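You operate a simulated robot arm through the tools that you are given. There is no shell and no other tool.

You run a simulated robot arm. Do the job below in one go: nothing can be reset, and whatever is moved stays where it is left.

JOB
Flush the clogged fine strainer, then strain the jug into the blue pail.
Fine: hold it under the warm tap till the wax bits are gone, lay it back on the pail, lever off; all of the jug through it; jug back where it stood; other pail stays; a teaspoon spilt at most, nothing dropped, broken or left on. Set down upright: clear jug.

Only the result counts: the job must be done as asked and must still hold three seconds after the hand-in. Knocking over, shifting, dropping, spilling or breaking anything else fails it.

ROBOT AND FRAMES
A 7-joint arm with a three-finger gripper, fixed in place. Base frame: the origin is at the foot of the arm, x ahead of it, y to its left, z up; the work surface is at about z = 75. Lengths are in cm, angles in rad, forces in N, time in s.
Its first joint turns from -2.897 to 2.897 rad. Payload 2.69 kg.
Tool frame: the origin (TCP) lies between the finger pads and is the grasp point; the fingertips stand 3 cm ahead of it; z points along the fingers, y is the line along which they close. The gripper opens to 12.8 cm. The gripper's body begins 11.7 cm behind the TCP.
Orientation is that of the tool frame in the base frame, as a unit quaternion [x, y, z, w]. With the fingers straight down and closing along the base's y, the tool's x points along the base's -x, its y along +y and its z along -z.

CONTROLS
- The arm moves only by the tool send_rows. Its argument "motion" is a list that holds one entry, the list of rows, each a list of 7 numbers: the turn, a rotation vector about the tool's x, y, z in rad, then the shift along the tool's x, y, z in cm, then the opening, from 0 (shut) to 1 (fully open). In form: [[[ax, ay, az, x, y, z, grip], ...]]. A call has 1 to 20 rows; each row is the pose to reach, as a shift and turn from the pose commanded when the call began, along the tool's axes at that moment. Each row takes 0.2 s and may step no farther than 5 cm and 0.15 rad from the row before; otherwise, or with a gripper value out of range, the whole call is refused. A pose out of reach is approached as far as the arm can. The call stops where the force on the tool passes 40 N (or 10 N more than at its start, if that is more) or the arm is blocked; 0.2 s more then pass. Each finger halts on what it meets, pressing with about 27 N; the grip force reading is that of the motor and also rises with nothing between the fingers. The clock runs only during rows and for 0.2 s after the last one: add rows that repeat a pose to give the fingers time. It gives the time, the measured TCP pose, the force on the tool (base axes), the opening and the grip force at its end, in the units of the frame above (readings bear some noise), with the torque about the TCP (base axes, N m) and any sound that the robot's microphone picked up.
- Cameras (640 x 400 px; columns grow to the right, rows downward): "scene" is fixed at [39.37, 64.46, 173.53]; the picture's right is [-0.74, -0.68, 0.00], its down [-0.56, 0.61, -0.56] and it looks along [0.38, -0.42, -0.83] (base axes); focal length 343 px, centre (320, 200). "wrist" rides on the gripper at [5.8, 5.4, -13.1] in the tool frame; the picture's right is [-0.68, 0.74, 0.00], its down [-0.62, -0.57, -0.55] and it looks along [-0.40, -0.37, 0.84] (tool axes); focal length 234 px, centre (320, 200). There is no depth. A picture from a camera that has moved, and an enlarged one, comes with that camera's place and axes in the base frame and with its lens. The place of the scene camera against the robot may be out by one fixed shift of up to 1.2 cm in any direction.
- snapshot(camera): a new picture of that camera. The clock stands still meanwhile.
- move_column(by): slides the trunk up (or, below 0, down) by that many cm; the arm rides with it, the base frame stays. It gives what a move gives, with no picture.
- zoom(camera, box): a new picture of the part [left, top, right, bottom] of that camera's present view, enlarged. The clock stands still meanwhile.
- job_done(): hands the job in; it is judged then, once.

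Nothing tells you positions but the pictures and the camera data. Unless the task says otherwise, let go and move clear before handing in.

The tools are called after "Emit:" as a command line: name --argument value ..., lists and objects as JSON in quotes. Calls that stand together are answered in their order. send_rows: Moves the arm, as the interface text tells. Its arguments: {"type":"object","properties":{"motion":{"type":"array","items":{"type":"array","items":{"type":"array","items":{"type":"number"}}}}},"required":["motion"]} The other tools are called the same way: move_column (by) slides the trunk up or down; snapshot (camera) takes a picture; zoom (camera, box) takes an enlarged picture of a part of a camera's view; job_done () hands the job in.

At the start:

```text
time: 0.0
ee_pos: [49.04, 39.33, 143.61]
orientation: [0.0, 1.0, 0.0, 0.0]
contact_force: [-0.2, 1.2, 0.0]
ft_torque: [-0.02, -0.01, 0.04]
grip_width: 12.76
grasp_force: 0.0
trunk travel left (down, up): [-15.0, 20.0]
```

scene: 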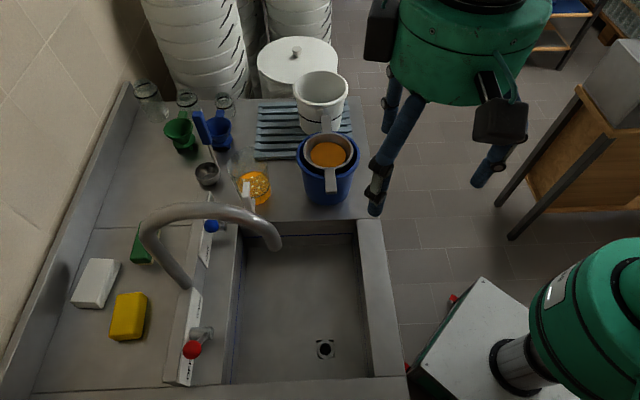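
wrist: 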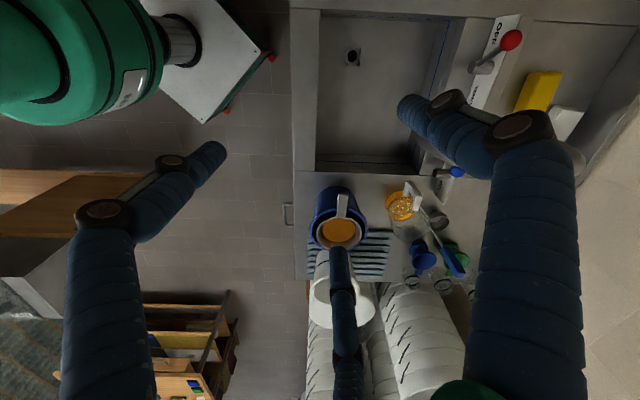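

I see a sink with a tap (red and blue levers), a blue pail with a strainer on it, a white pail behind, and a jug holding orange liquid to the left. I'll look closer before moving anything.

Emit:
zoom --camera "scene" --box '[230, 60, 390, 220]'

Emit:
zoom --camera "scene" --box '[120, 70, 290, 230]'

Emit:
zoom --camera "scene" --box '[120, 180, 380, 390]'

Emit:
zoom --camera "wrist" --box '[290, 0, 560, 300]'

```text
2.50 times, centred on (310, 140) of scene
camera zoom: at [39.37, 64.46, 173.53], right [-0.74, -0.68, 0.0], down [-0.56, 0.61, -0.56], along [0.38, -0.42, -0.83], focal length 858 px, centre (345, 350)
```

zoom: 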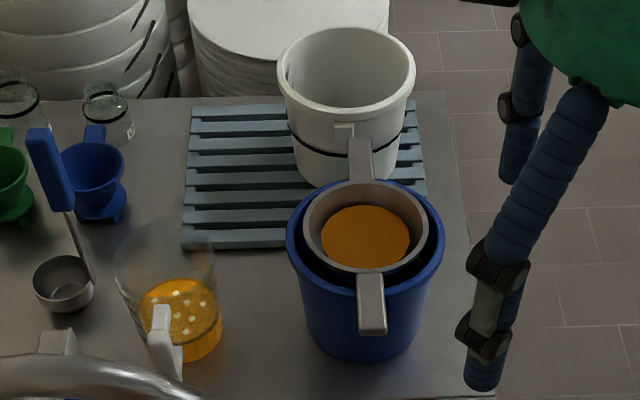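

```text
2.50 times, centred on (205, 150) of scene
camera zoom: at [39.37, 64.46, 173.53], right [-0.74, -0.68, 0.0], down [-0.56, 0.61, -0.56], along [0.38, -0.42, -0.83], focal length 858 px, centre (608, 325)
```

zoom: 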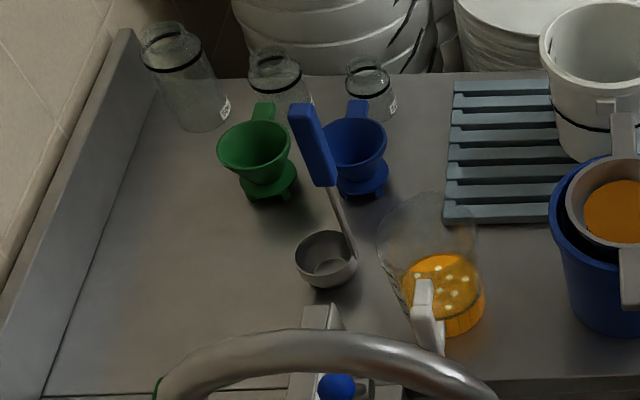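

```text
1.90 times, centred on (250, 285) of scene
camera zoom: at [39.37, 64.46, 173.53], right [-0.74, -0.68, 0.0], down [-0.56, 0.61, -0.56], along [0.38, -0.42, -0.83], focal length 654 px, centre (453, 38)
```

zoom: 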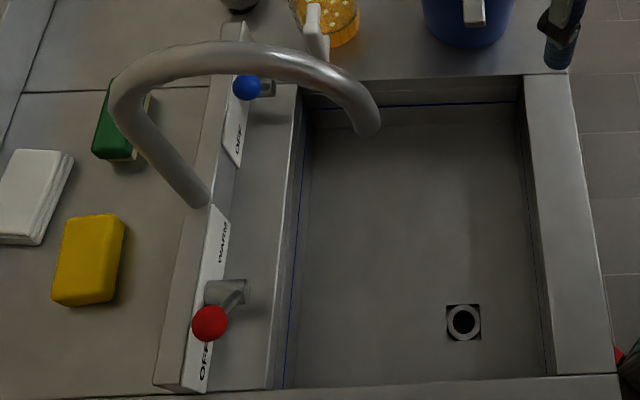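

```text
1.33 times, centred on (425, 150) of wrist
camera zoom: at [43.26, 44.57, 156.79], right [0.68, 0.74, 0.0], down [0.62, -0.57, 0.55], along [0.4, -0.37, -0.84], focal length 312 px, centre (180, 267)
```

zoom: 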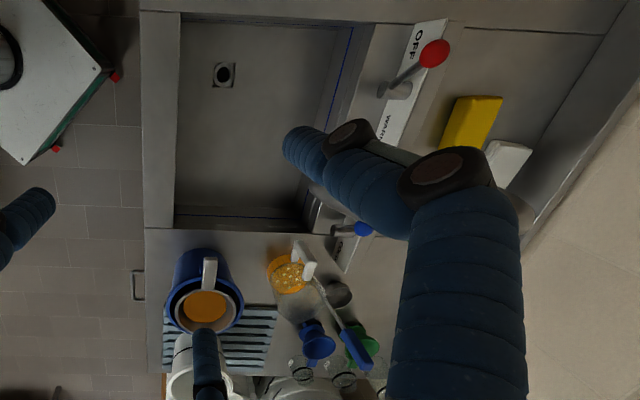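

I want sharper views of the strainer, the jug, and the tap levers before planning.

Emit:
zoom --camera "scene" --box '[290, 110, 370, 210]'

Emit:
zoom --camera "scene" --box '[225, 140, 285, 215]'

Emit:
zoom --camera "scene" --box '[180, 180, 290, 260]'

Emit:
zoom --camera "scene" --box '[160, 270, 260, 400]'

Emit:
zoom --camera "wrist" --box '[300, 170, 380, 270]'

Emit:
zoom --camera "wrist" --box '[375, 160, 475, 300]'

Emit:
zoom --camera "wrist" --box '[440, 0, 560, 150]'

```text
4.00 times, centred on (330, 160) of scene
camera zoom: at [39.37, 64.46, 173.53], right [-0.74, -0.68, 0.0], down [-0.56, 0.61, -0.56], along [0.38, -0.42, -0.83], focal length 1372 px, centre (280, 360)
```

zoom: 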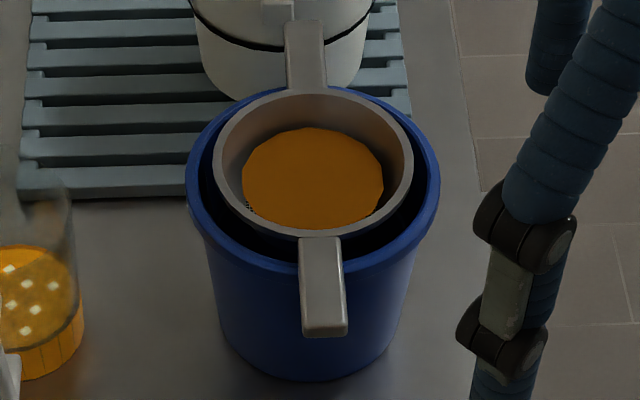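

```text
5.33 times, centred on (255, 178) of scene
camera zoom: at [39.37, 64.46, 173.53], right [-0.74, -0.68, 0.0], down [-0.56, 0.61, -0.56], along [0.38, -0.42, -0.83], focal length 1830 px, centre (667, 320)
```

zoom: 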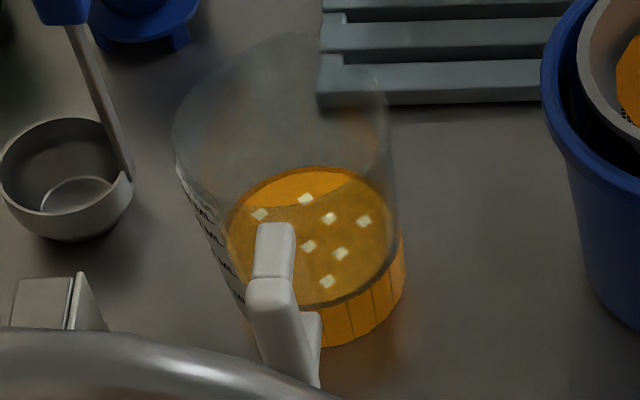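

```text
5.00 times, centred on (235, 220) of scene
camera zoom: at [39.37, 64.46, 173.53], right [-0.74, -0.68, 0.0], down [-0.56, 0.61, -0.56], along [0.38, -0.42, -0.83], focal length 1715 px, centre (745, 100)
```

zoom: 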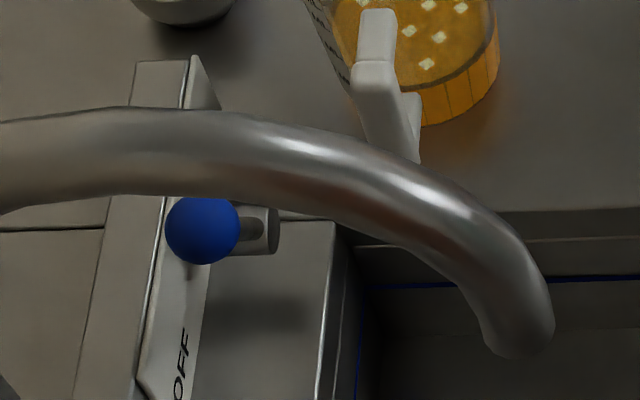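

```text
3.08 times, centred on (210, 335) of scene
camera zoom: at [39.37, 64.46, 173.53], right [-0.74, -0.68, 0.0], down [-0.56, 0.61, -0.56], along [0.38, -0.42, -0.83], focal length 1056 px, centre (658, -215)
```

zoom: 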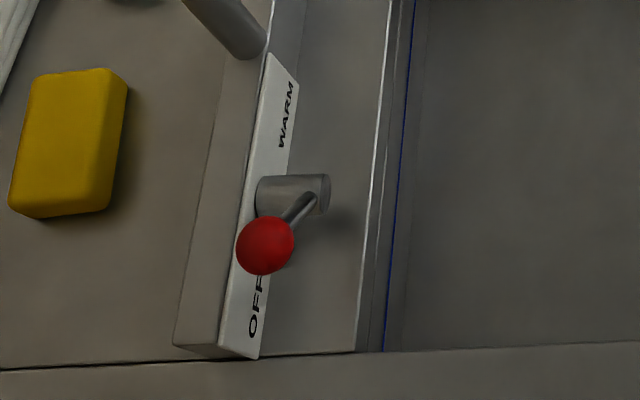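

```text
4.00 times, centred on (340, 220) of wrist
camera zoom: at [43.26, 44.57, 156.79], right [0.68, 0.74, 0.0], down [0.62, -0.57, 0.55], along [0.4, -0.37, -0.84], focal length 937 px, centre (240, 120)
```

zoom: 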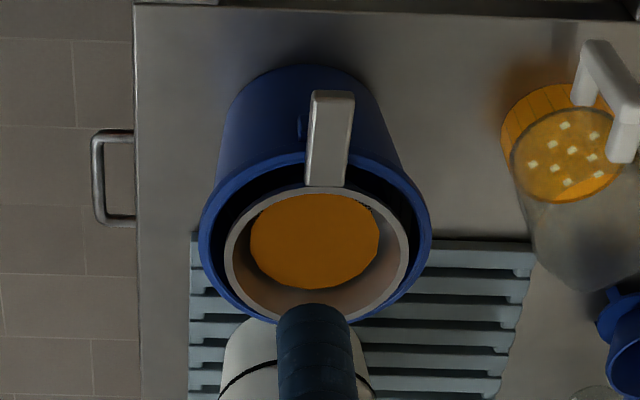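

```text
2.86 times, centred on (425, 230) of wrist
camera zoom: at [43.26, 44.57, 156.79], right [0.68, 0.74, 0.0], down [0.62, -0.57, 0.55], along [0.4, -0.37, -0.84], focal length 669 px, centre (20, 114)
```

zoom: 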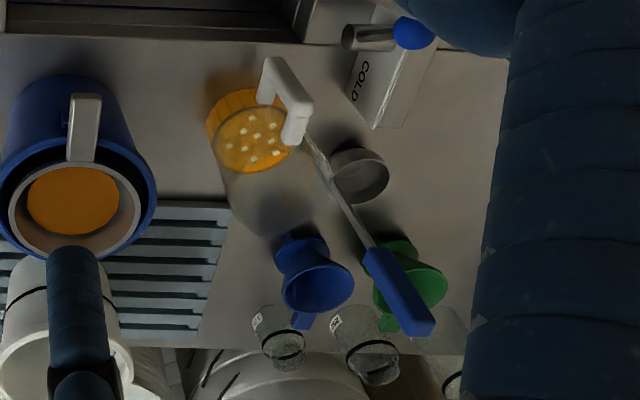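

```text
2.67 times, centred on (500, 75) of wrist
camera zoom: at [43.26, 44.57, 156.79], right [0.68, 0.74, 0.0], down [0.62, -0.57, 0.55], along [0.4, -0.37, -0.84], focal length 624 px, centre (-160, 533)
```

zoom: 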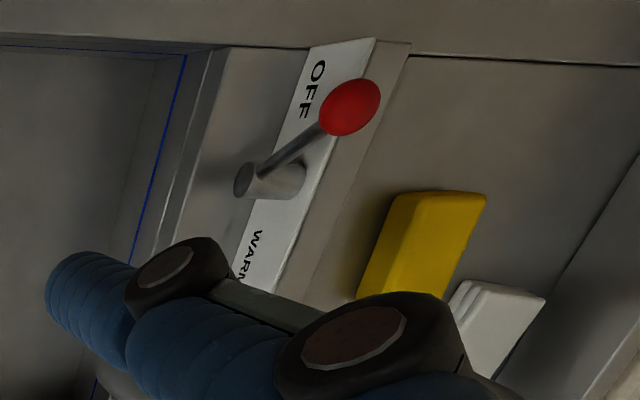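

The counter seems to stand at about z≈93 (the sink floor is the z≈75 surface); the pail is near (78,19), the jug near (88,36), and the red warm lever is at about (65,71,105). I'll close the gripper in free air to check its fingers and get a less blocked view.

Emit:
send_rows --motion '[[[0, 0, 0, 0, 0, 0, 0.5], [0, 0, 0, 0, 0, 0, 0], [0, 0, 0, 0, 0, 0, 0], [0, 0, 0, 0, 0, 0, 0]]]'

Emit:
snapshot --camera "wrist"

Emit:
snapshot --camera "scene"

```text
time: 1.0
ee_pos: [49.02, 39.26, 143.52]
orientation: [-0.001, 1.0, 0.0, 0.0]
contact_force: [0.2, 0.5, -0.1]
ft_torque: [0.01, 0.04, 0.0]
grip_width: 0.21
grasp_force: 27.5
trunk travel left (down, up): [-15.0, 20.0]
```

```text
taken
camera wrist: at [43.26, 44.57, 156.79], right [0.68, 0.74, 0.0], down [0.62, -0.57, 0.55], along [0.4, -0.37, -0.84], focal length 234 px, centre (320, 200)
```

wrist: 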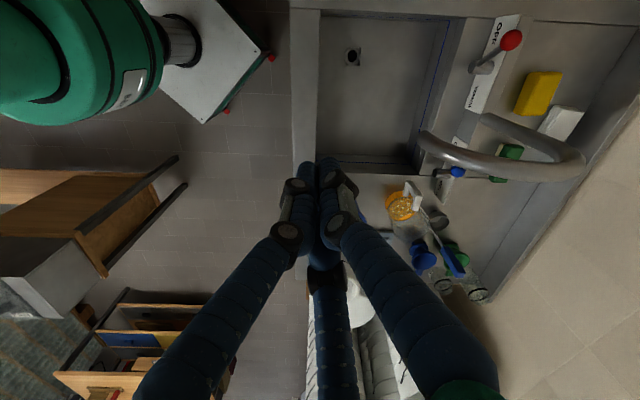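

```text
taken
```

scene: 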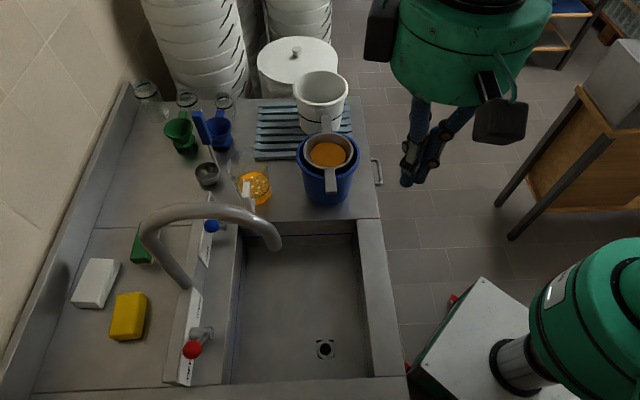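

The hand closes cleanly and the tap's outlet is now visible. I'll zoom in on the tap, levers and the jug.

Emit:
zoom --camera "wrist" --box '[400, 90, 600, 215]'

Emit:
zoom --camera "wrist" --box '[440, 0, 560, 75]'

Emit:
zoom --camera "wrist" --box '[370, 165, 482, 235]'

Emit:
zoom --camera "scene" --box '[130, 190, 290, 290]'

Emit:
zoom --camera "scene" --box '[160, 280, 256, 340]'

```text
3.20 times, centred on (500, 152) of wrist
camera zoom: at [43.26, 44.57, 156.79], right [0.68, 0.74, 0.0], down [0.62, -0.57, 0.55], along [0.4, -0.37, -0.84], focal length 749 px, centre (-256, 352)
```

zoom: 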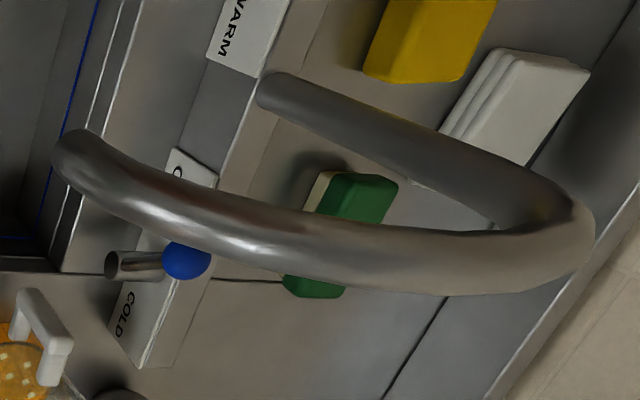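

```text
5.33 times, centred on (500, 38) of wrist
camera zoom: at [43.26, 44.57, 156.79], right [0.68, 0.74, 0.0], down [0.62, -0.57, 0.55], along [0.4, -0.37, -0.84], focal length 1249 px, centre (-640, 1067)
```

zoom: 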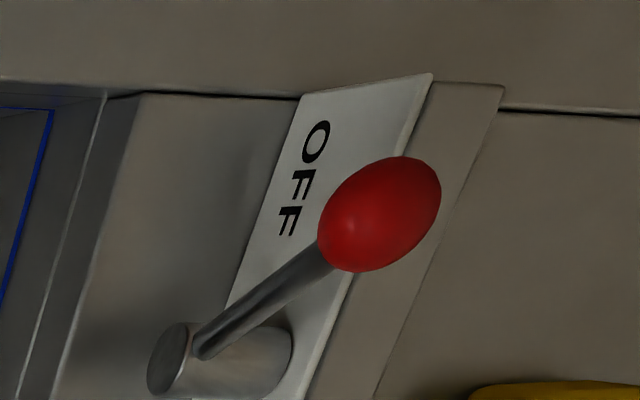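

```text
5.71 times, centred on (426, 200) of wrist
camera zoom: at [43.26, 44.57, 156.79], right [0.68, 0.74, 0.0], down [0.62, -0.57, 0.55], along [0.4, -0.37, -0.84], focal length 1338 px, centre (-286, 200)
```

zoom: 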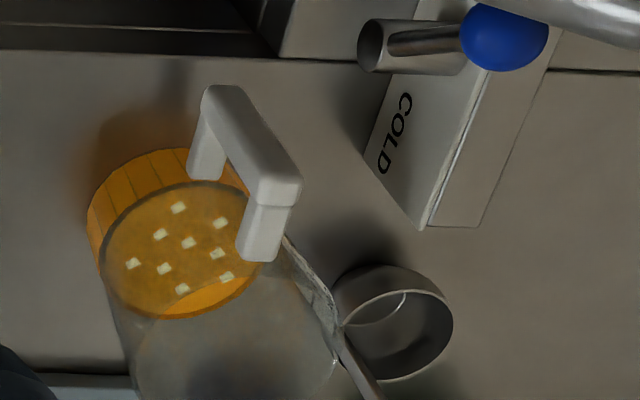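

```text
4.00 times, centred on (210, 240) of scene
camera zoom: at [39.37, 64.46, 173.53], right [-0.74, -0.68, 0.0], down [-0.56, 0.61, -0.56], along [0.38, -0.42, -0.83], focal length 1372 px, centre (760, 40)
```

zoom: 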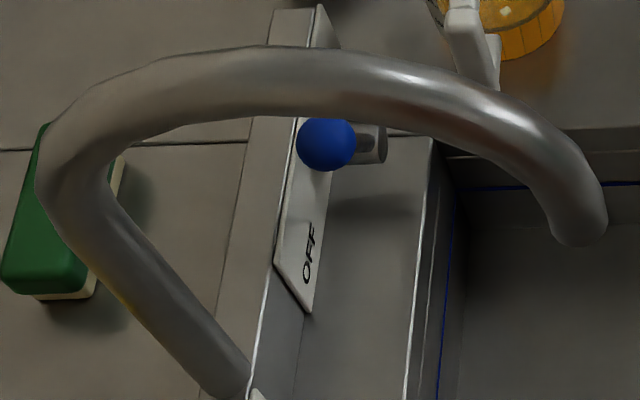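

```text
6.67 times, centred on (208, 310) of scene
camera zoom: at [39.37, 64.46, 173.53], right [-0.74, -0.68, 0.0], down [-0.56, 0.61, -0.56], along [0.38, -0.42, -0.83], focal length 2287 px, centre (1067, -533)
```

zoom: 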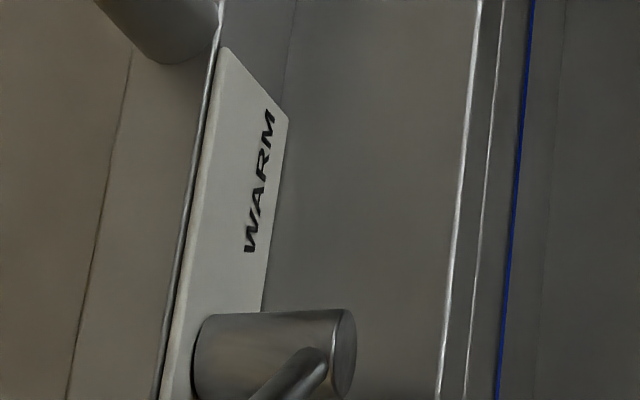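

The counter and sink are turned 45° to the base: the panel runs along (-0.7, 0.7), and the tap outlet is around (65,49,115). I'll move above the pail, staying high, to look at the strainer and its handles.

Emit:
send_rows --motion '[[[0, 0, 0, -3.1, -2.2, 1.1, 0], [0, 0, 0, -6.2, -4.4, 2.2, 0], [0, 0, 0, -9.3, -6.6, 3.3, 0], [0, 0, 0, -12.4, -8.8, 4.4, 0], [0, 0, 0, -15.5, -11, 5.5, 0], [0, 0, 0, -18.6, -13.2, 6.6, 0], [0, 0, 0, -21.7, -15.4, 7.7, 0], [0, 0, 0, -24.8, -17.6, 8.8, 0], [0, 0, 0, -27.9, -19.8, 9.9, 0], [0, 0, 0, -31, -22, 11, 0], [0, 0, 0, -31, -22, 11, 0]]]'

Emit:
snapshot --camera "wrist"

Emit:
snapshot --camera "scene"

```text
time: 3.4
ee_pos: [80.05, 17.23, 132.5]
orientation: [0.0, 1.0, 0.0, 0.0]
contact_force: [1.4, 0.4, -0.2]
ft_torque: [0.04, 0.05, 0.0]
grip_width: 0.21
grasp_force: 27.1
trunk travel left (down, up): [-15.0, 20.0]
```

```text
taken
camera wrist: at [74.34, 22.48, 145.72], right [0.68, 0.74, 0.0], down [0.62, -0.57, 0.55], along [0.4, -0.37, -0.84], focal length 234 px, centre (320, 200)
```

wrist: 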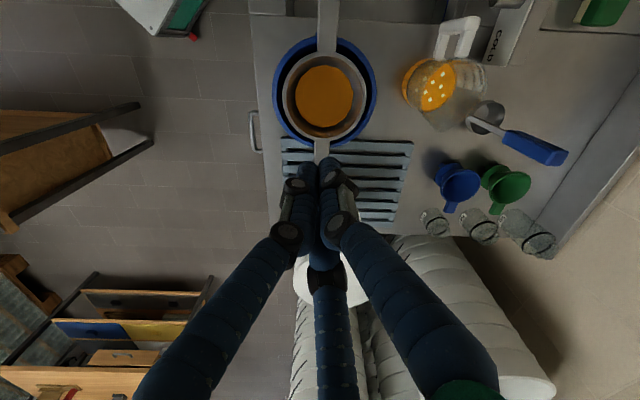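

```text
taken
```

scene: 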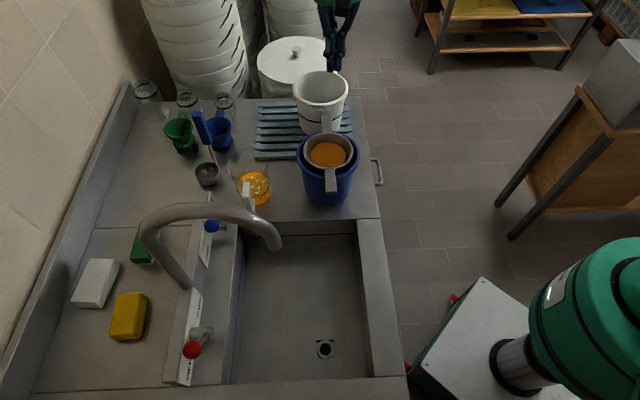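

Emit:
zoom --camera "wrist" --box '[250, 0, 410, 160]'

Emit:
zoom --camera "wrist" --box '[390, 0, 510, 140]'

Emit:
zoom --camera "scene" --box '[290, 60, 370, 130]'

```text
2.50 times, centred on (330, 80) of wrist
camera zoom: at [74.34, 22.48, 145.72], right [0.68, 0.74, 0.0], down [0.62, -0.57, 0.55], along [0.4, -0.37, -0.84], focal length 585 px, centre (295, 500)
```

zoom: 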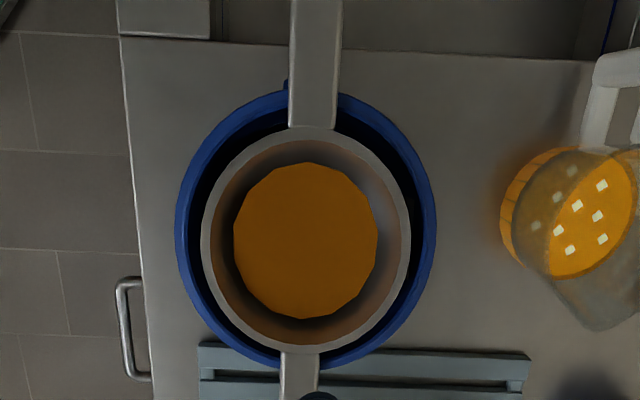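

```text
2.86 times, centred on (450, 70) of wrist
camera zoom: at [74.34, 22.48, 145.72], right [0.68, 0.74, 0.0], down [0.62, -0.57, 0.55], along [0.4, -0.37, -0.84], focal length 669 px, centre (-51, 571)
```

zoom: 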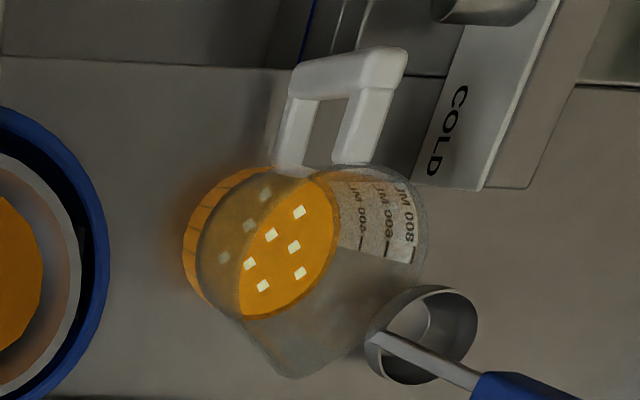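

```text
5.71 times, centred on (330, 95) of scene
camera zoom: at [39.37, 64.46, 173.53], right [-0.74, -0.68, 0.0], down [-0.56, 0.61, -0.56], along [0.38, -0.42, -0.83], focal length 1960 px, centre (263, 800)
```

zoom: 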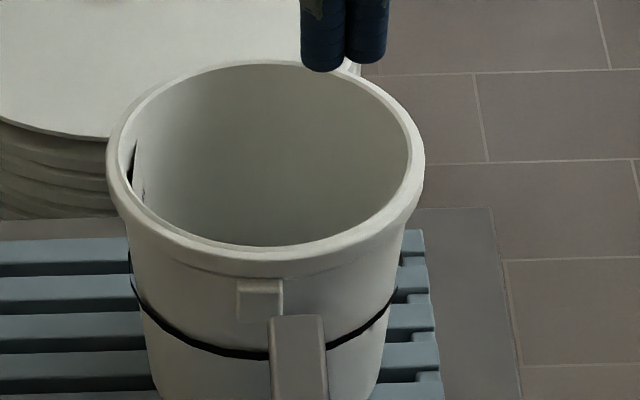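

Comparing the two wrist views, the scene camera is about 1.2 cm off in y: the strainer rim centre is at about (79.4, 18.7, 106) and the jug at about (94, 34.5) on a counter at z≈90. I'll look at the jug from nearer.

Emit:
send_rows --motion '[[[0, 0, 0, -3, 2.5, 2, 0], [0, 0, 0, -6, 5, 4, 0], [0, 0, 0, -6, 5, 4, 0]]]'

Emit:
zoom --camera "wrist" --box '[340, 20, 500, 160]'

Emit:
snapshot --camera "wrist"

```text
time: 4.2
ee_pos: [86.2, 22.34, 128.61]
orientation: [0.001, 1.0, 0.0, -0.001]
contact_force: [0.5, 0.7, 0.0]
ft_torque: [-0.04, 0.02, -0.01]
grip_width: 0.24
grasp_force: 27.0
trunk travel left (down, up): [-15.0, 20.0]
```

```text
2.86 times, centred on (420, 90) of wrist
camera zoom: at [80.31, 27.59, 141.76], right [0.68, 0.74, 0.0], down [0.62, -0.57, 0.55], along [0.4, -0.37, -0.84], focal length 669 px, centre (34, 514)
```

zoom: 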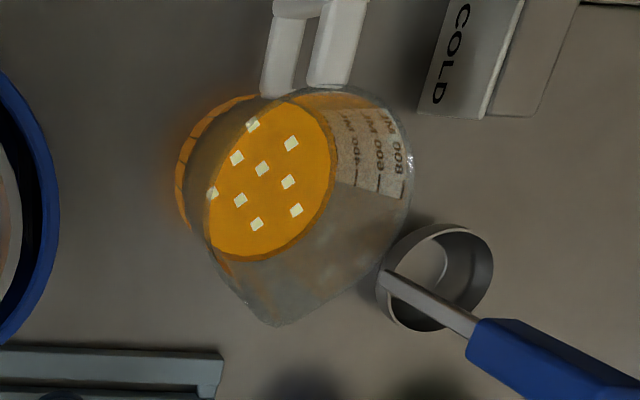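

```text
taken
camera wrist: at [80.31, 27.59, 141.76], right [0.68, 0.74, 0.0], down [0.62, -0.57, 0.55], along [0.4, -0.37, -0.84], focal length 234 px, centre (320, 200)
```

wrist: 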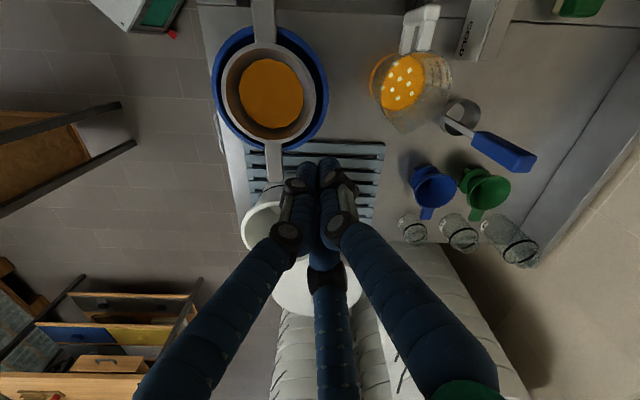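

The jug's mid radius is about 5 cm, its rim about 5.4 cm at z≈104. Now I'll rise and move over the tap to measure the lever, knob and outlet properly.

Emit:
send_rows --motion '[[[0, 0, 0, 0, 0, -4.5, 0], [0, 0, 0, 0, 0, -9, 0], [0, 0, 0, 0, 0, -13.5, 0], [0, 0, 0, 2, 4, -13.5, 0], [0, 0, 0, 4, 8, -13.5, 0], [0, 0, 0, 6, 12, -13.5, 0], [0, 0, 0, 8, 16, -13.5, 0], [0, 0, 0, 10, 20, -13.5, 0], [0, 0, 0, 12, 24, -13.5, 0], [0, 0, 0, 14, 28, -13.5, 0], [0, 0, 0, 16, 32, -13.5, 0], [0, 0, 0, 18, 36, -13.5, 0], [0, 0, 0, 20, 40, -13.5, 0], [0, 0, 0, 20, 40, -13.5, 0]]]'

Emit:
snapshot --camera "wrist"

Emit:
zoom --camera "wrist" --box '[240, 0, 440, 190]'

Emit:
snapshot --camera "scene"

```text
time: 7.2
ee_pos: [65.87, 62.47, 142.05]
orientation: [-0.001, 1.0, 0.0, 0.0]
contact_force: [-0.7, 0.9, -0.3]
ft_torque: [-0.09, -0.06, -0.01]
grip_width: 0.22
grasp_force: 27.2
trunk travel left (down, up): [-15.0, 20.0]
```

```text
taken
camera wrist: at [60.17, 67.71, 155.3], right [0.68, 0.74, 0.0], down [0.62, -0.57, 0.55], along [0.4, -0.37, -0.84], focal length 234 px, centre (320, 200)
```

wrist: 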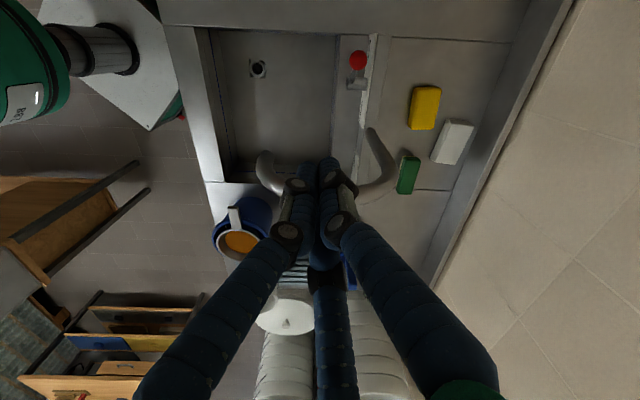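

```text
2.11 times, centred on (340, 95) of wrist
camera zoom: at [60.17, 67.71, 155.3], right [0.68, 0.74, 0.0], down [0.62, -0.57, 0.55], along [0.4, -0.37, -0.84], focal length 493 px, centre (278, 421)
```

zoom: 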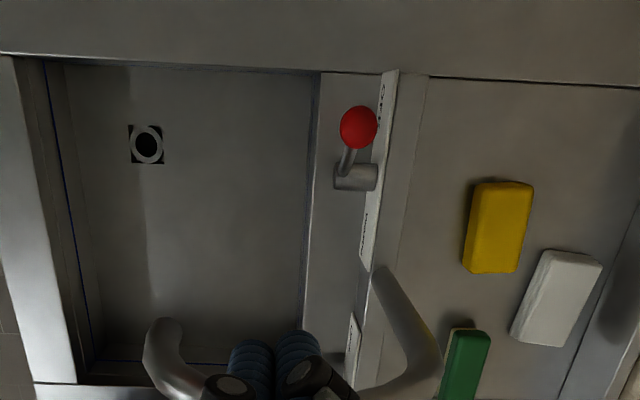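

```text
taken
```

scene: 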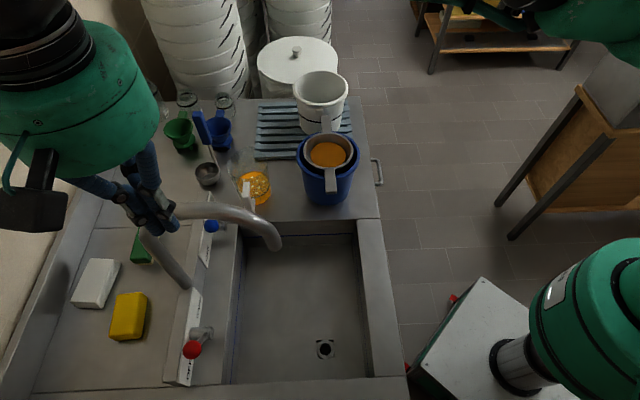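

Measured: red knob (66.5, 71.7, 103.9) on a rod that swings about a pivot at (69.7, 68.4, 96.4), tap outlet about (65.7, 49.3, 115). I'll tilt the closed hand outward and stage beside the lever.

Emit:
send_rows --motion '[[[-0.0217, -0.1233, -0.0466, 2.27, 1.36, 2.43, 0], [-0.0435, -0.2466, -0.0932, 4.54, 2.71, 4.86, 0], [-0.0652, -0.3699, -0.1398, 6.81, 4.07, 7.29, 0], [-0.087, -0.4933, -0.1864, 9.09, 5.43, 9.71, 0], [-0.1087, -0.6166, -0.233, 11.36, 6.79, 12.14, 0], [-0.1305, -0.7399, -0.2796, 13.63, 8.14, 14.57, 0], [-0.1522, -0.8632, -0.3262, 15.9, 9.5, 17, 0], [-0.1522, -0.8632, -0.3262, 15.9, 9.5, 17, 0]]]'

Emit:
snapshot --camera "wrist"

Emit:
snapshot --camera "scene"

```text
time: 9.0
ee_pos: [50.23, 71.91, 125.08]
orientation: [-0.157, 0.893, 0.073, 0.416]
contact_force: [-0.4, 0.6, 0.3]
ft_torque: [-0.01, -0.02, -0.05]
grip_width: 0.24
grasp_force: 27.2
trunk travel left (down, up): [-15.0, 20.0]
```

```text
taken
camera wrist: at [35.38, 72.09, 129.21], right [0.16, 0.84, 0.52], down [0.17, -0.54, 0.82], along [0.97, -0.04, -0.23], focal length 234 px, centre (320, 200)
```

wrist: 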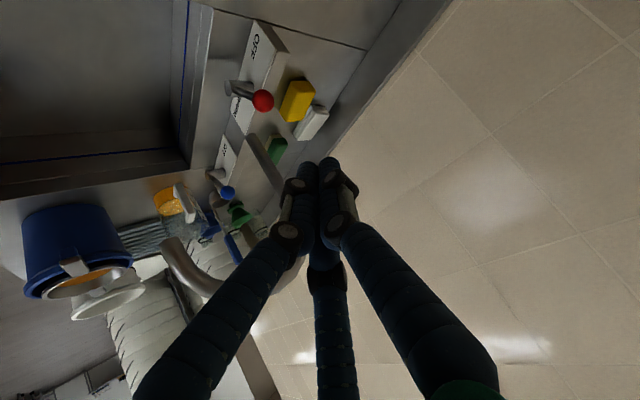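

```text
taken
```

scene: 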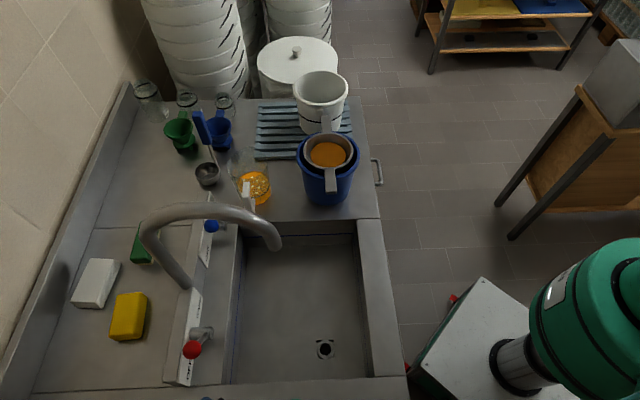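

Orientation is as commanded and this oblique view confirms the knob and outlet positions. I'll zoom in on the strainer and tap from this angle before pushing the lever.

Emit:
zoom --camera "wrist" --box '[10, 180, 170, 330]'

Emit:
zoom --camera "wrist" --box '[140, 150, 290, 300]'

Emit:
zoom --camera "wrist" --box '[190, 10, 330, 150]'

```text
2.67 times, centred on (90, 255) of wrist
camera zoom: at [35.38, 72.09, 129.21], right [0.16, 0.84, 0.52], down [0.17, -0.54, 0.82], along [0.97, -0.04, -0.23], focal length 624 px, centre (933, 53)
```

zoom: 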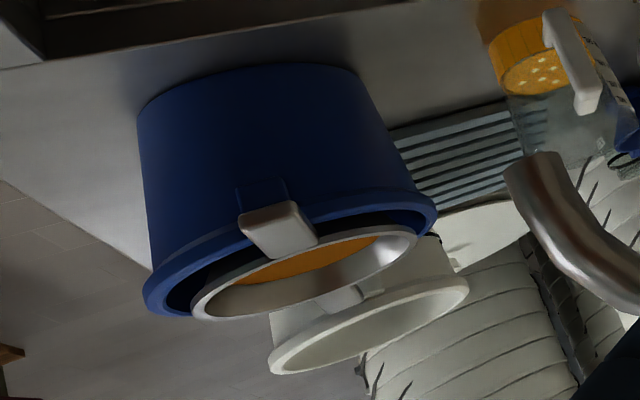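

```text
2.67 times, centred on (215, 225) of wrist
camera zoom: at [35.38, 72.09, 129.21], right [0.16, 0.84, 0.52], down [0.17, -0.54, 0.82], along [0.97, -0.04, -0.23], focal length 624 px, centre (600, 133)
```

zoom: 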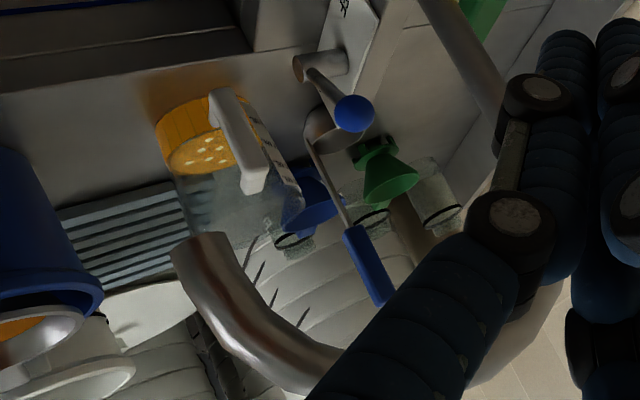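

```text
2.86 times, centred on (260, 80) of wrist
camera zoom: at [35.38, 72.09, 129.21], right [0.16, 0.84, 0.52], down [0.17, -0.54, 0.82], along [0.97, -0.04, -0.23], focal length 669 px, centre (491, 543)
```

zoom: 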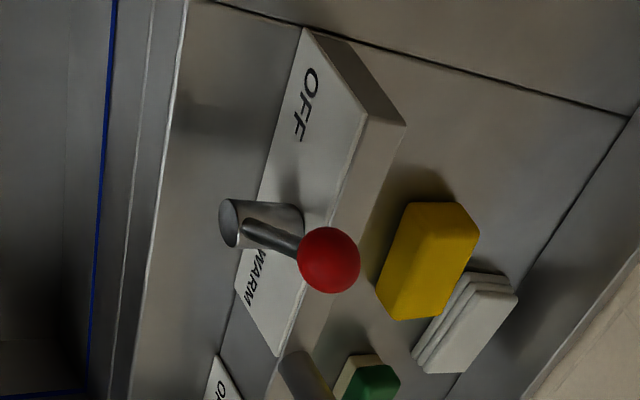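

The lever geometry is clear: knob leans to the OFF end, WARM is the other way. I'll bring the closed fingers down beside the knob on its OFF side.

Emit:
send_rows --motion '[[[0, 0, 0, 1.07, -0.27, 3.96, 0], [0, 0, 0, 2.14, -0.54, 7.91, 0], [0, 0, 0, 3.2, -0.8, 11.9, 0], [0, 0, 0, 4.3, -1.07, 15.8, 0], [0, 0, 0, 5.4, -1.34, 19.8, 0], [0, 0, 0, 6.43, -1.61, 23.74, 0], [0, 0, 0, 6.43, -1.61, 23.74, 0]]]'

Emit:
zoom --camera "scene" --box '[130, 260, 290, 400]'

Emit:
snapshot --camera "wrist"

```text
time: 10.6
ee_pos: [64.06, 75.14, 104.73]
orientation: [-0.158, 0.893, 0.073, 0.415]
contact_force: [1.2, 0.1, -0.8]
ft_torque: [-0.03, -0.04, 0.0]
grip_width: 0.22
grasp_force: 27.1
trunk travel left (down, up): [-15.0, 20.0]
```

```text
2.86 times, centred on (210, 330) of scene
camera zoom: at [39.37, 64.46, 173.53], right [-0.74, -0.68, 0.0], down [-0.56, 0.61, -0.56], along [0.38, -0.42, -0.83], focal length 980 px, centre (634, -171)
```

zoom: 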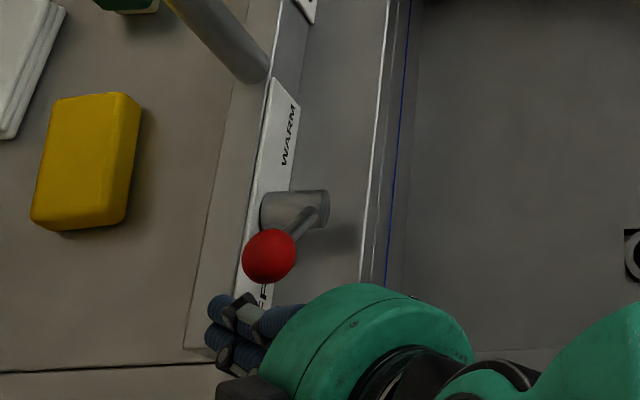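

```text
taken
camera wrist: at [49.27, 75.38, 108.88], right [0.16, 0.84, 0.52], down [0.17, -0.54, 0.82], along [0.97, -0.04, -0.23], focal length 234 px, centre (320, 200)
```

wrist: 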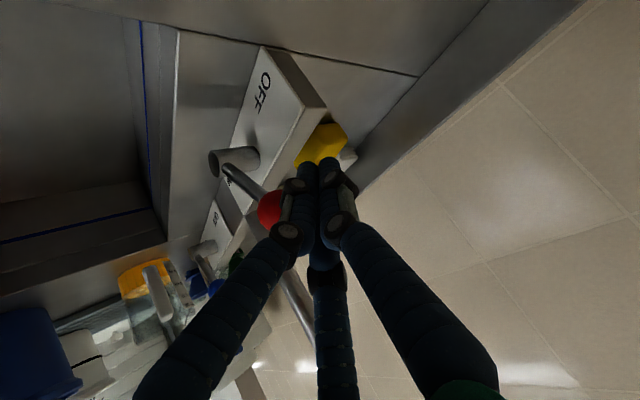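

Fingers sit just beside the knob. I'll push it along the panel toward WARM in small steps.

Emit:
send_rows --motion '[[[0, 0, 0, -0.27, -0.91, 0.32, 0], [0, 0, 0, -0.54, -1.81, 0.65, 0], [0, 0, 0, -0.81, -2.72, 0.97, 0], [0, 0, 0, -1.09, -3.63, 1.3, 0], [0, 0, 0, -1.36, -4.53, 1.62, 0], [0, 0, 0, -1.63, -5.44, 1.94, 0]]]'

Emit:
zoom --camera "scene" --box '[130, 220, 330, 400]'

```text
time: 12.0
ee_pos: [68.13, 70.74, 104.79]
orientation: [-0.157, 0.893, 0.073, 0.416]
contact_force: [0.0, 0.0, -0.5]
ft_torque: [0.0, -0.02, 0.02]
grip_width: 0.22
grasp_force: 27.0
trunk travel left (down, up): [-15.0, 20.0]
```

```text
2.22 times, centred on (230, 310) of scene
camera zoom: at [39.37, 64.46, 173.53], right [-0.74, -0.68, 0.0], down [-0.56, 0.61, -0.56], along [0.38, -0.42, -0.83], focal length 762 px, centre (520, -44)
```

zoom: 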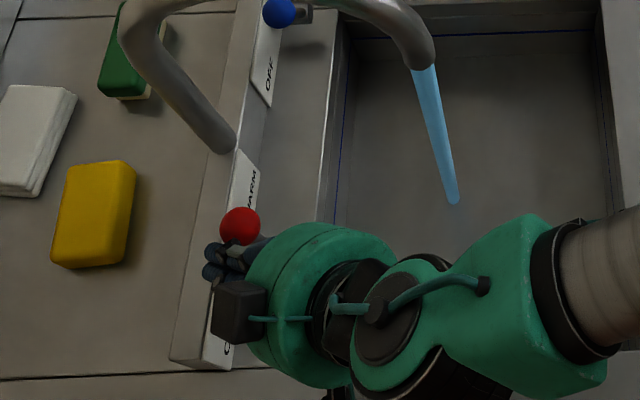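

Water is already flowing. I'll push the lever on to the WARM end.

Emit:
send_rows --motion '[[[0, 0, 0, -0.27, -0.91, 0.32, 0], [0, 0, 0, -0.54, -1.81, 0.65, 0], [0, 0, 0, -0.81, -2.72, 0.97, 0], [0, 0, 0, -1.09, -3.63, 1.3, 0]]]'

Emit:
zoom --camera "scene" --box '[130, 220, 330, 400]'

```text
time: 13.0
ee_pos: [70.99, 68.0, 104.94]
orientation: [-0.157, 0.892, 0.073, 0.417]
contact_force: [0.6, -0.2, -0.6]
ft_torque: [-0.01, 0.0, 0.0]
grip_width: 0.23
grasp_force: 26.5
trunk travel left (down, up): [-15.0, 20.0]
```

```text
2.22 times, centred on (230, 310) of scene
camera zoom: at [39.37, 64.46, 173.53], right [-0.74, -0.68, 0.0], down [-0.56, 0.61, -0.56], along [0.38, -0.42, -0.83], focal length 762 px, centre (520, -44)
```

zoom: 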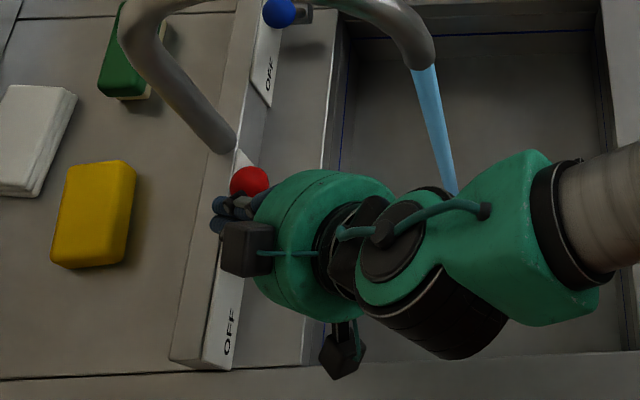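

Emit:
send_rows --motion '[[[0, 0, 0, -0.2, -0.65, 0.23, 0], [0, 0, 0, -0.4, -1.3, 0.46, 0]]]'

Emit:
zoom --camera "scene" --box '[130, 220, 330, 400]'

```text
time: 13.6
ee_pos: [72.0, 67.01, 104.92]
orientation: [-0.157, 0.893, 0.074, 0.416]
contact_force: [0.0, 0.3, 0.7]
ft_torque: [0.02, -0.01, 0.0]
grip_width: 0.22
grasp_force: 27.1
trunk travel left (down, up): [-15.0, 20.0]
```

```text
2.22 times, centred on (230, 310) of scene
camera zoom: at [39.37, 64.46, 173.53], right [-0.74, -0.68, 0.0], down [-0.56, 0.61, -0.56], along [0.38, -0.42, -0.83], focal length 762 px, centre (520, -44)
```

zoom: 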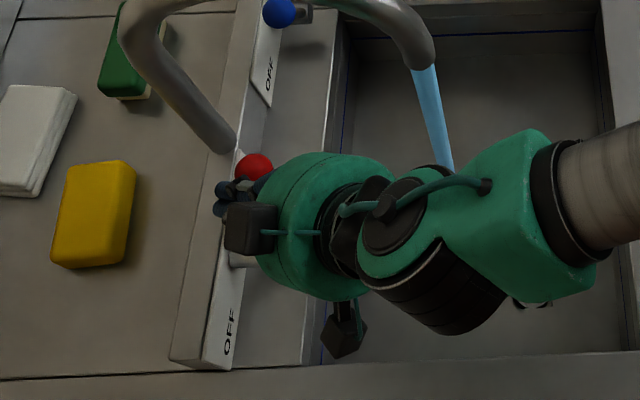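

The warm tap is running and the lever is well over toward WARM. I'll back the hand away from the knob, then turn it for gripping the strainer's handle horizontally (fingers above and below).

Emit:
send_rows --motion '[[[0, 0, 0, 0.5, 1.8, -0.65, 0], [0, 0, 0, 0.8, 2.7, -2.5, 0], [0, 0, 0, 0.8, 2.7, -7, 0], [0, 0, 0, 0.8, 2.7, -11.5, 0], [0, 0, 0, 0.8, 2.7, -16, 0], [0, 0, 0, 0.8, 2.7, -20.5, 0], [0, 0, 0, 0.8, 2.7, -25, 0]]]'

Emit:
snapshot --camera "scene"

Emit:
snapshot --camera "wrist"

```text
time: 15.2
ee_pos: [52.51, 62.85, 120.48]
orientation: [-0.157, 0.893, 0.073, 0.416]
contact_force: [-0.6, 0.4, 0.7]
ft_torque: [-0.03, 0.01, -0.02]
grip_width: 0.24
grasp_force: 26.7
trunk travel left (down, up): [-15.0, 20.0]
```

```text
taken
```

scene: 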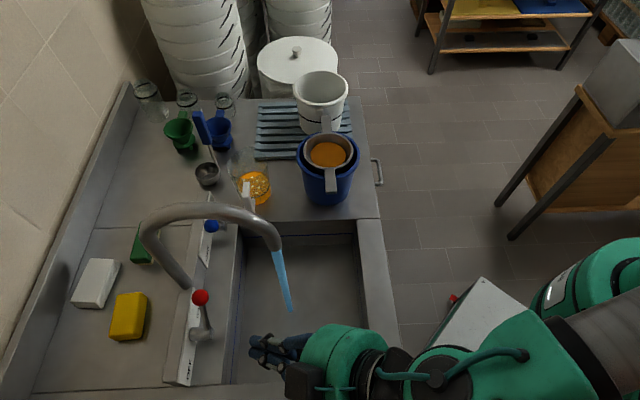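

```text
taken
camera wrist: at [37.79, 63.02, 124.55], right [0.16, 0.84, 0.52], down [0.17, -0.54, 0.82], along [0.97, -0.04, -0.23], focal length 234 px, centre (320, 200)
```

wrist: 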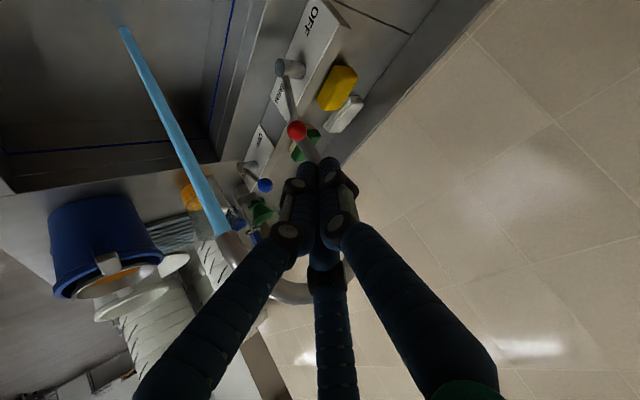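

Emit:
send_rows --motion '[[[0, -0.0771, 0.12, 0.635, -1.607, -0.479, 0], [0, -0.1543, 0.24, 1.27, -3.21, -0.957, 0], [0, -0.2314, 0.36, 1.905, -4.82, -1.436, 0], [0, -0.3086, 0.48, 2.54, -6.43, -1.914, 0], [0, -0.3857, 0.6, 3.175, -8.04, -2.39, 0], [0, -0.4629, 0.72, 3.81, -9.64, -2.87, 0], [0, -0.54, 0.84, 4.445, -11.25, -3.35, 0], [0, -0.6171, 0.96, 5.08, -12.86, -3.83, 0], [0, -0.6943, 1.08, 5.715, -14.46, -4.31, 0], [0, -0.7714, 1.2, 6.35, -16.07, -4.79, 0], [0, -0.8486, 1.32, 6.985, -17.68, -5.26, 0], [0, -0.9257, 1.44, 7.62, -19.29, -5.74, 0], [0, -1.0029, 1.56, 8.255, -20.89, -6.22, 0], [0, -1.08, 1.68, 8.89, -22.5, -6.7, 0], [0, -1.08, 1.68, 8.89, -22.5, -6.7, 0]]]'

Emit:
snapshot --camera "wrist"

Emit:
snapshot --camera "scene"

```text
time: 18.4
ee_pos: [55.8, 41.13, 145.39]
orientation: [0.547, 0.527, 0.308, 0.572]
contact_force: [0.7, -0.2, 0.5]
ft_torque: [0.08, 0.02, 0.05]
grip_width: 0.19
grasp_force: 26.7
out of reach, approached as far as the arm can: row 8, 9, 10, 11, 12, 13, 14, 15
trunk travel left (down, up): [-15.0, 20.0]
```

```text
taken
camera wrist: at [46.31, 51.54, 151.0], right [-0.01, -0.47, 0.88], down [-0.8, -0.53, -0.29], along [0.6, -0.71, -0.38], focal length 234 px, centre (320, 200)
```

wrist: 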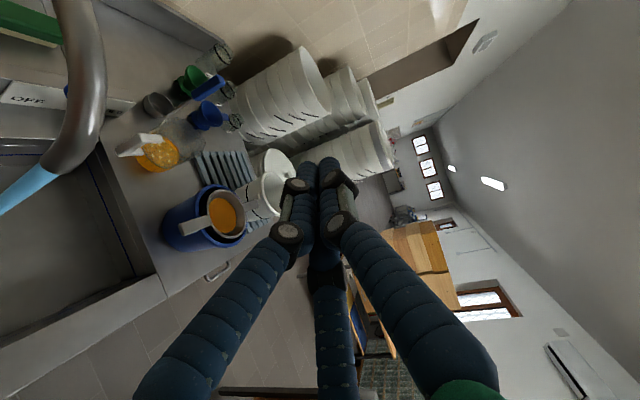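

```text
taken
```

scene: 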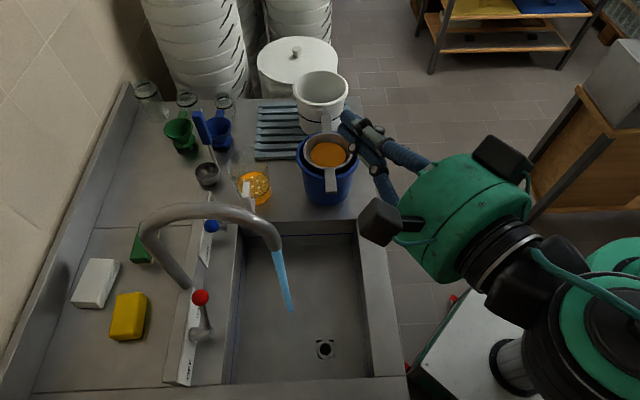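

The horizontal pose is fine in direction but too low and close for the arm here (it stopped at z≈145). Lowering the trunk should bring the shoulder down and make this reachable; nothing is beneath the hand.

Emit:
move_column --by -15

Emit:
snapshot --camera "scene"

```text
time: 20.1
ee_pos: [55.82, 41.21, 130.28]
orientation: [0.547, 0.528, 0.307, 0.572]
contact_force: [0.6, -0.4, 0.0]
ft_torque: [-0.03, 0.0, -0.02]
grip_width: 0.22
grasp_force: 26.8
trunk travel left (down, up): [0.0, 35.0]
```

```text
taken
```

scene: 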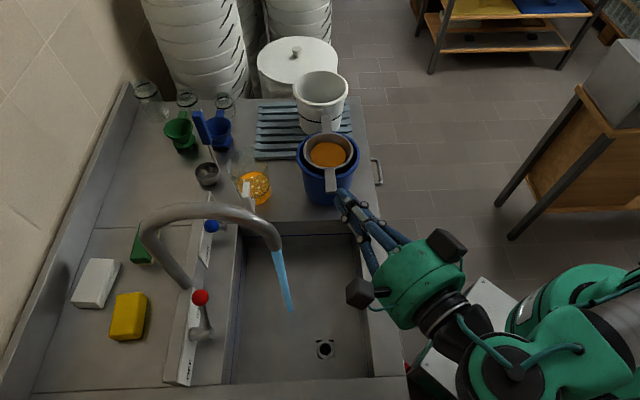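

Emit:
send_rows --motion '[[[0, 0, 0, 0, 0, 0, 0]]]'

```text
time: 20.6
ee_pos: [55.88, 41.24, 130.35]
orientation: [0.546, 0.528, 0.307, 0.573]
contact_force: [-0.8, 0.1, 0.2]
ft_torque: [0.01, -0.03, -0.01]
grip_width: 0.22
grasp_force: 26.5
trunk travel left (down, up): [0.0, 35.0]
```

The arm holds steadily after the trunk move. I'll level the hand and move to a staging point in front of the strainer's near handle.

Emit:
send_rows --motion '[[[-0.0273, -0.0293, 0.0564, -0.78, -2.52, 1.71, 0], [-0.0546, -0.0586, 0.1129, -1.57, -5.04, 3.43, 0], [-0.0818, -0.0878, 0.1693, -2.35, -7.56, 5.14, 0], [-0.1091, -0.1171, 0.2258, -3.14, -10.08, 6.86, 0], [-0.1364, -0.1464, 0.2822, -3.92, -12.6, 8.57, 0], [-0.1364, -0.1464, 0.2822, -3.92, -12.6, 8.57, 0]]]'

Emit:
snapshot --camera "wrist"

Emit:
snapshot --camera "scene"

```text
time: 21.9
ee_pos: [61.67, 35.48, 136.12]
orientation: [0.585, 0.467, 0.314, 0.584]
contact_force: [-0.1, 1.0, -0.3]
ft_torque: [0.01, 0.0, -0.03]
grip_width: 0.23
grasp_force: 27.1
out of reach, approached as far as the arm can: row 1, 2, 3, 4, 5, 6
trunk travel left (down, up): [0.0, 35.0]
```

```text
taken
camera wrist: at [52.87, 46.41, 141.98], right [-0.12, -0.53, 0.84], down [-0.83, -0.42, -0.38], along [0.55, -0.74, -0.39], focal length 234 px, centre (320, 200)
```

wrist: 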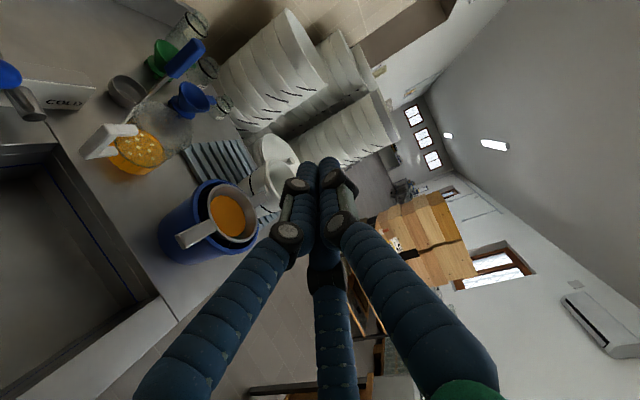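

```text
taken
```

scene: 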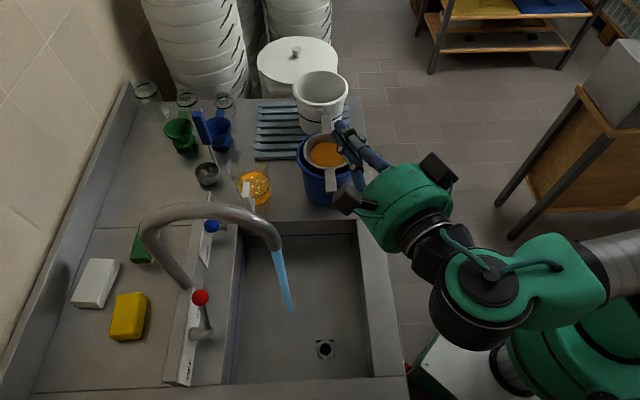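

Still limited: this roll/wrist branch can't go low. I'll check how the commanded pose behaves, then return to a tool-down pose and try the sideways branch instead.

Emit:
send_rows --motion '[[[0, 0, 0, 0, 0, 0, 0]]]'

```text
time: 22.4
ee_pos: [61.7, 35.34, 136.1]
orientation: [0.585, 0.467, 0.313, 0.584]
contact_force: [0.6, 0.2, -0.1]
ft_torque: [0.02, -0.01, 0.0]
grip_width: 0.19
grasp_force: 27.0
trunk travel left (down, up): [0.0, 35.0]
```

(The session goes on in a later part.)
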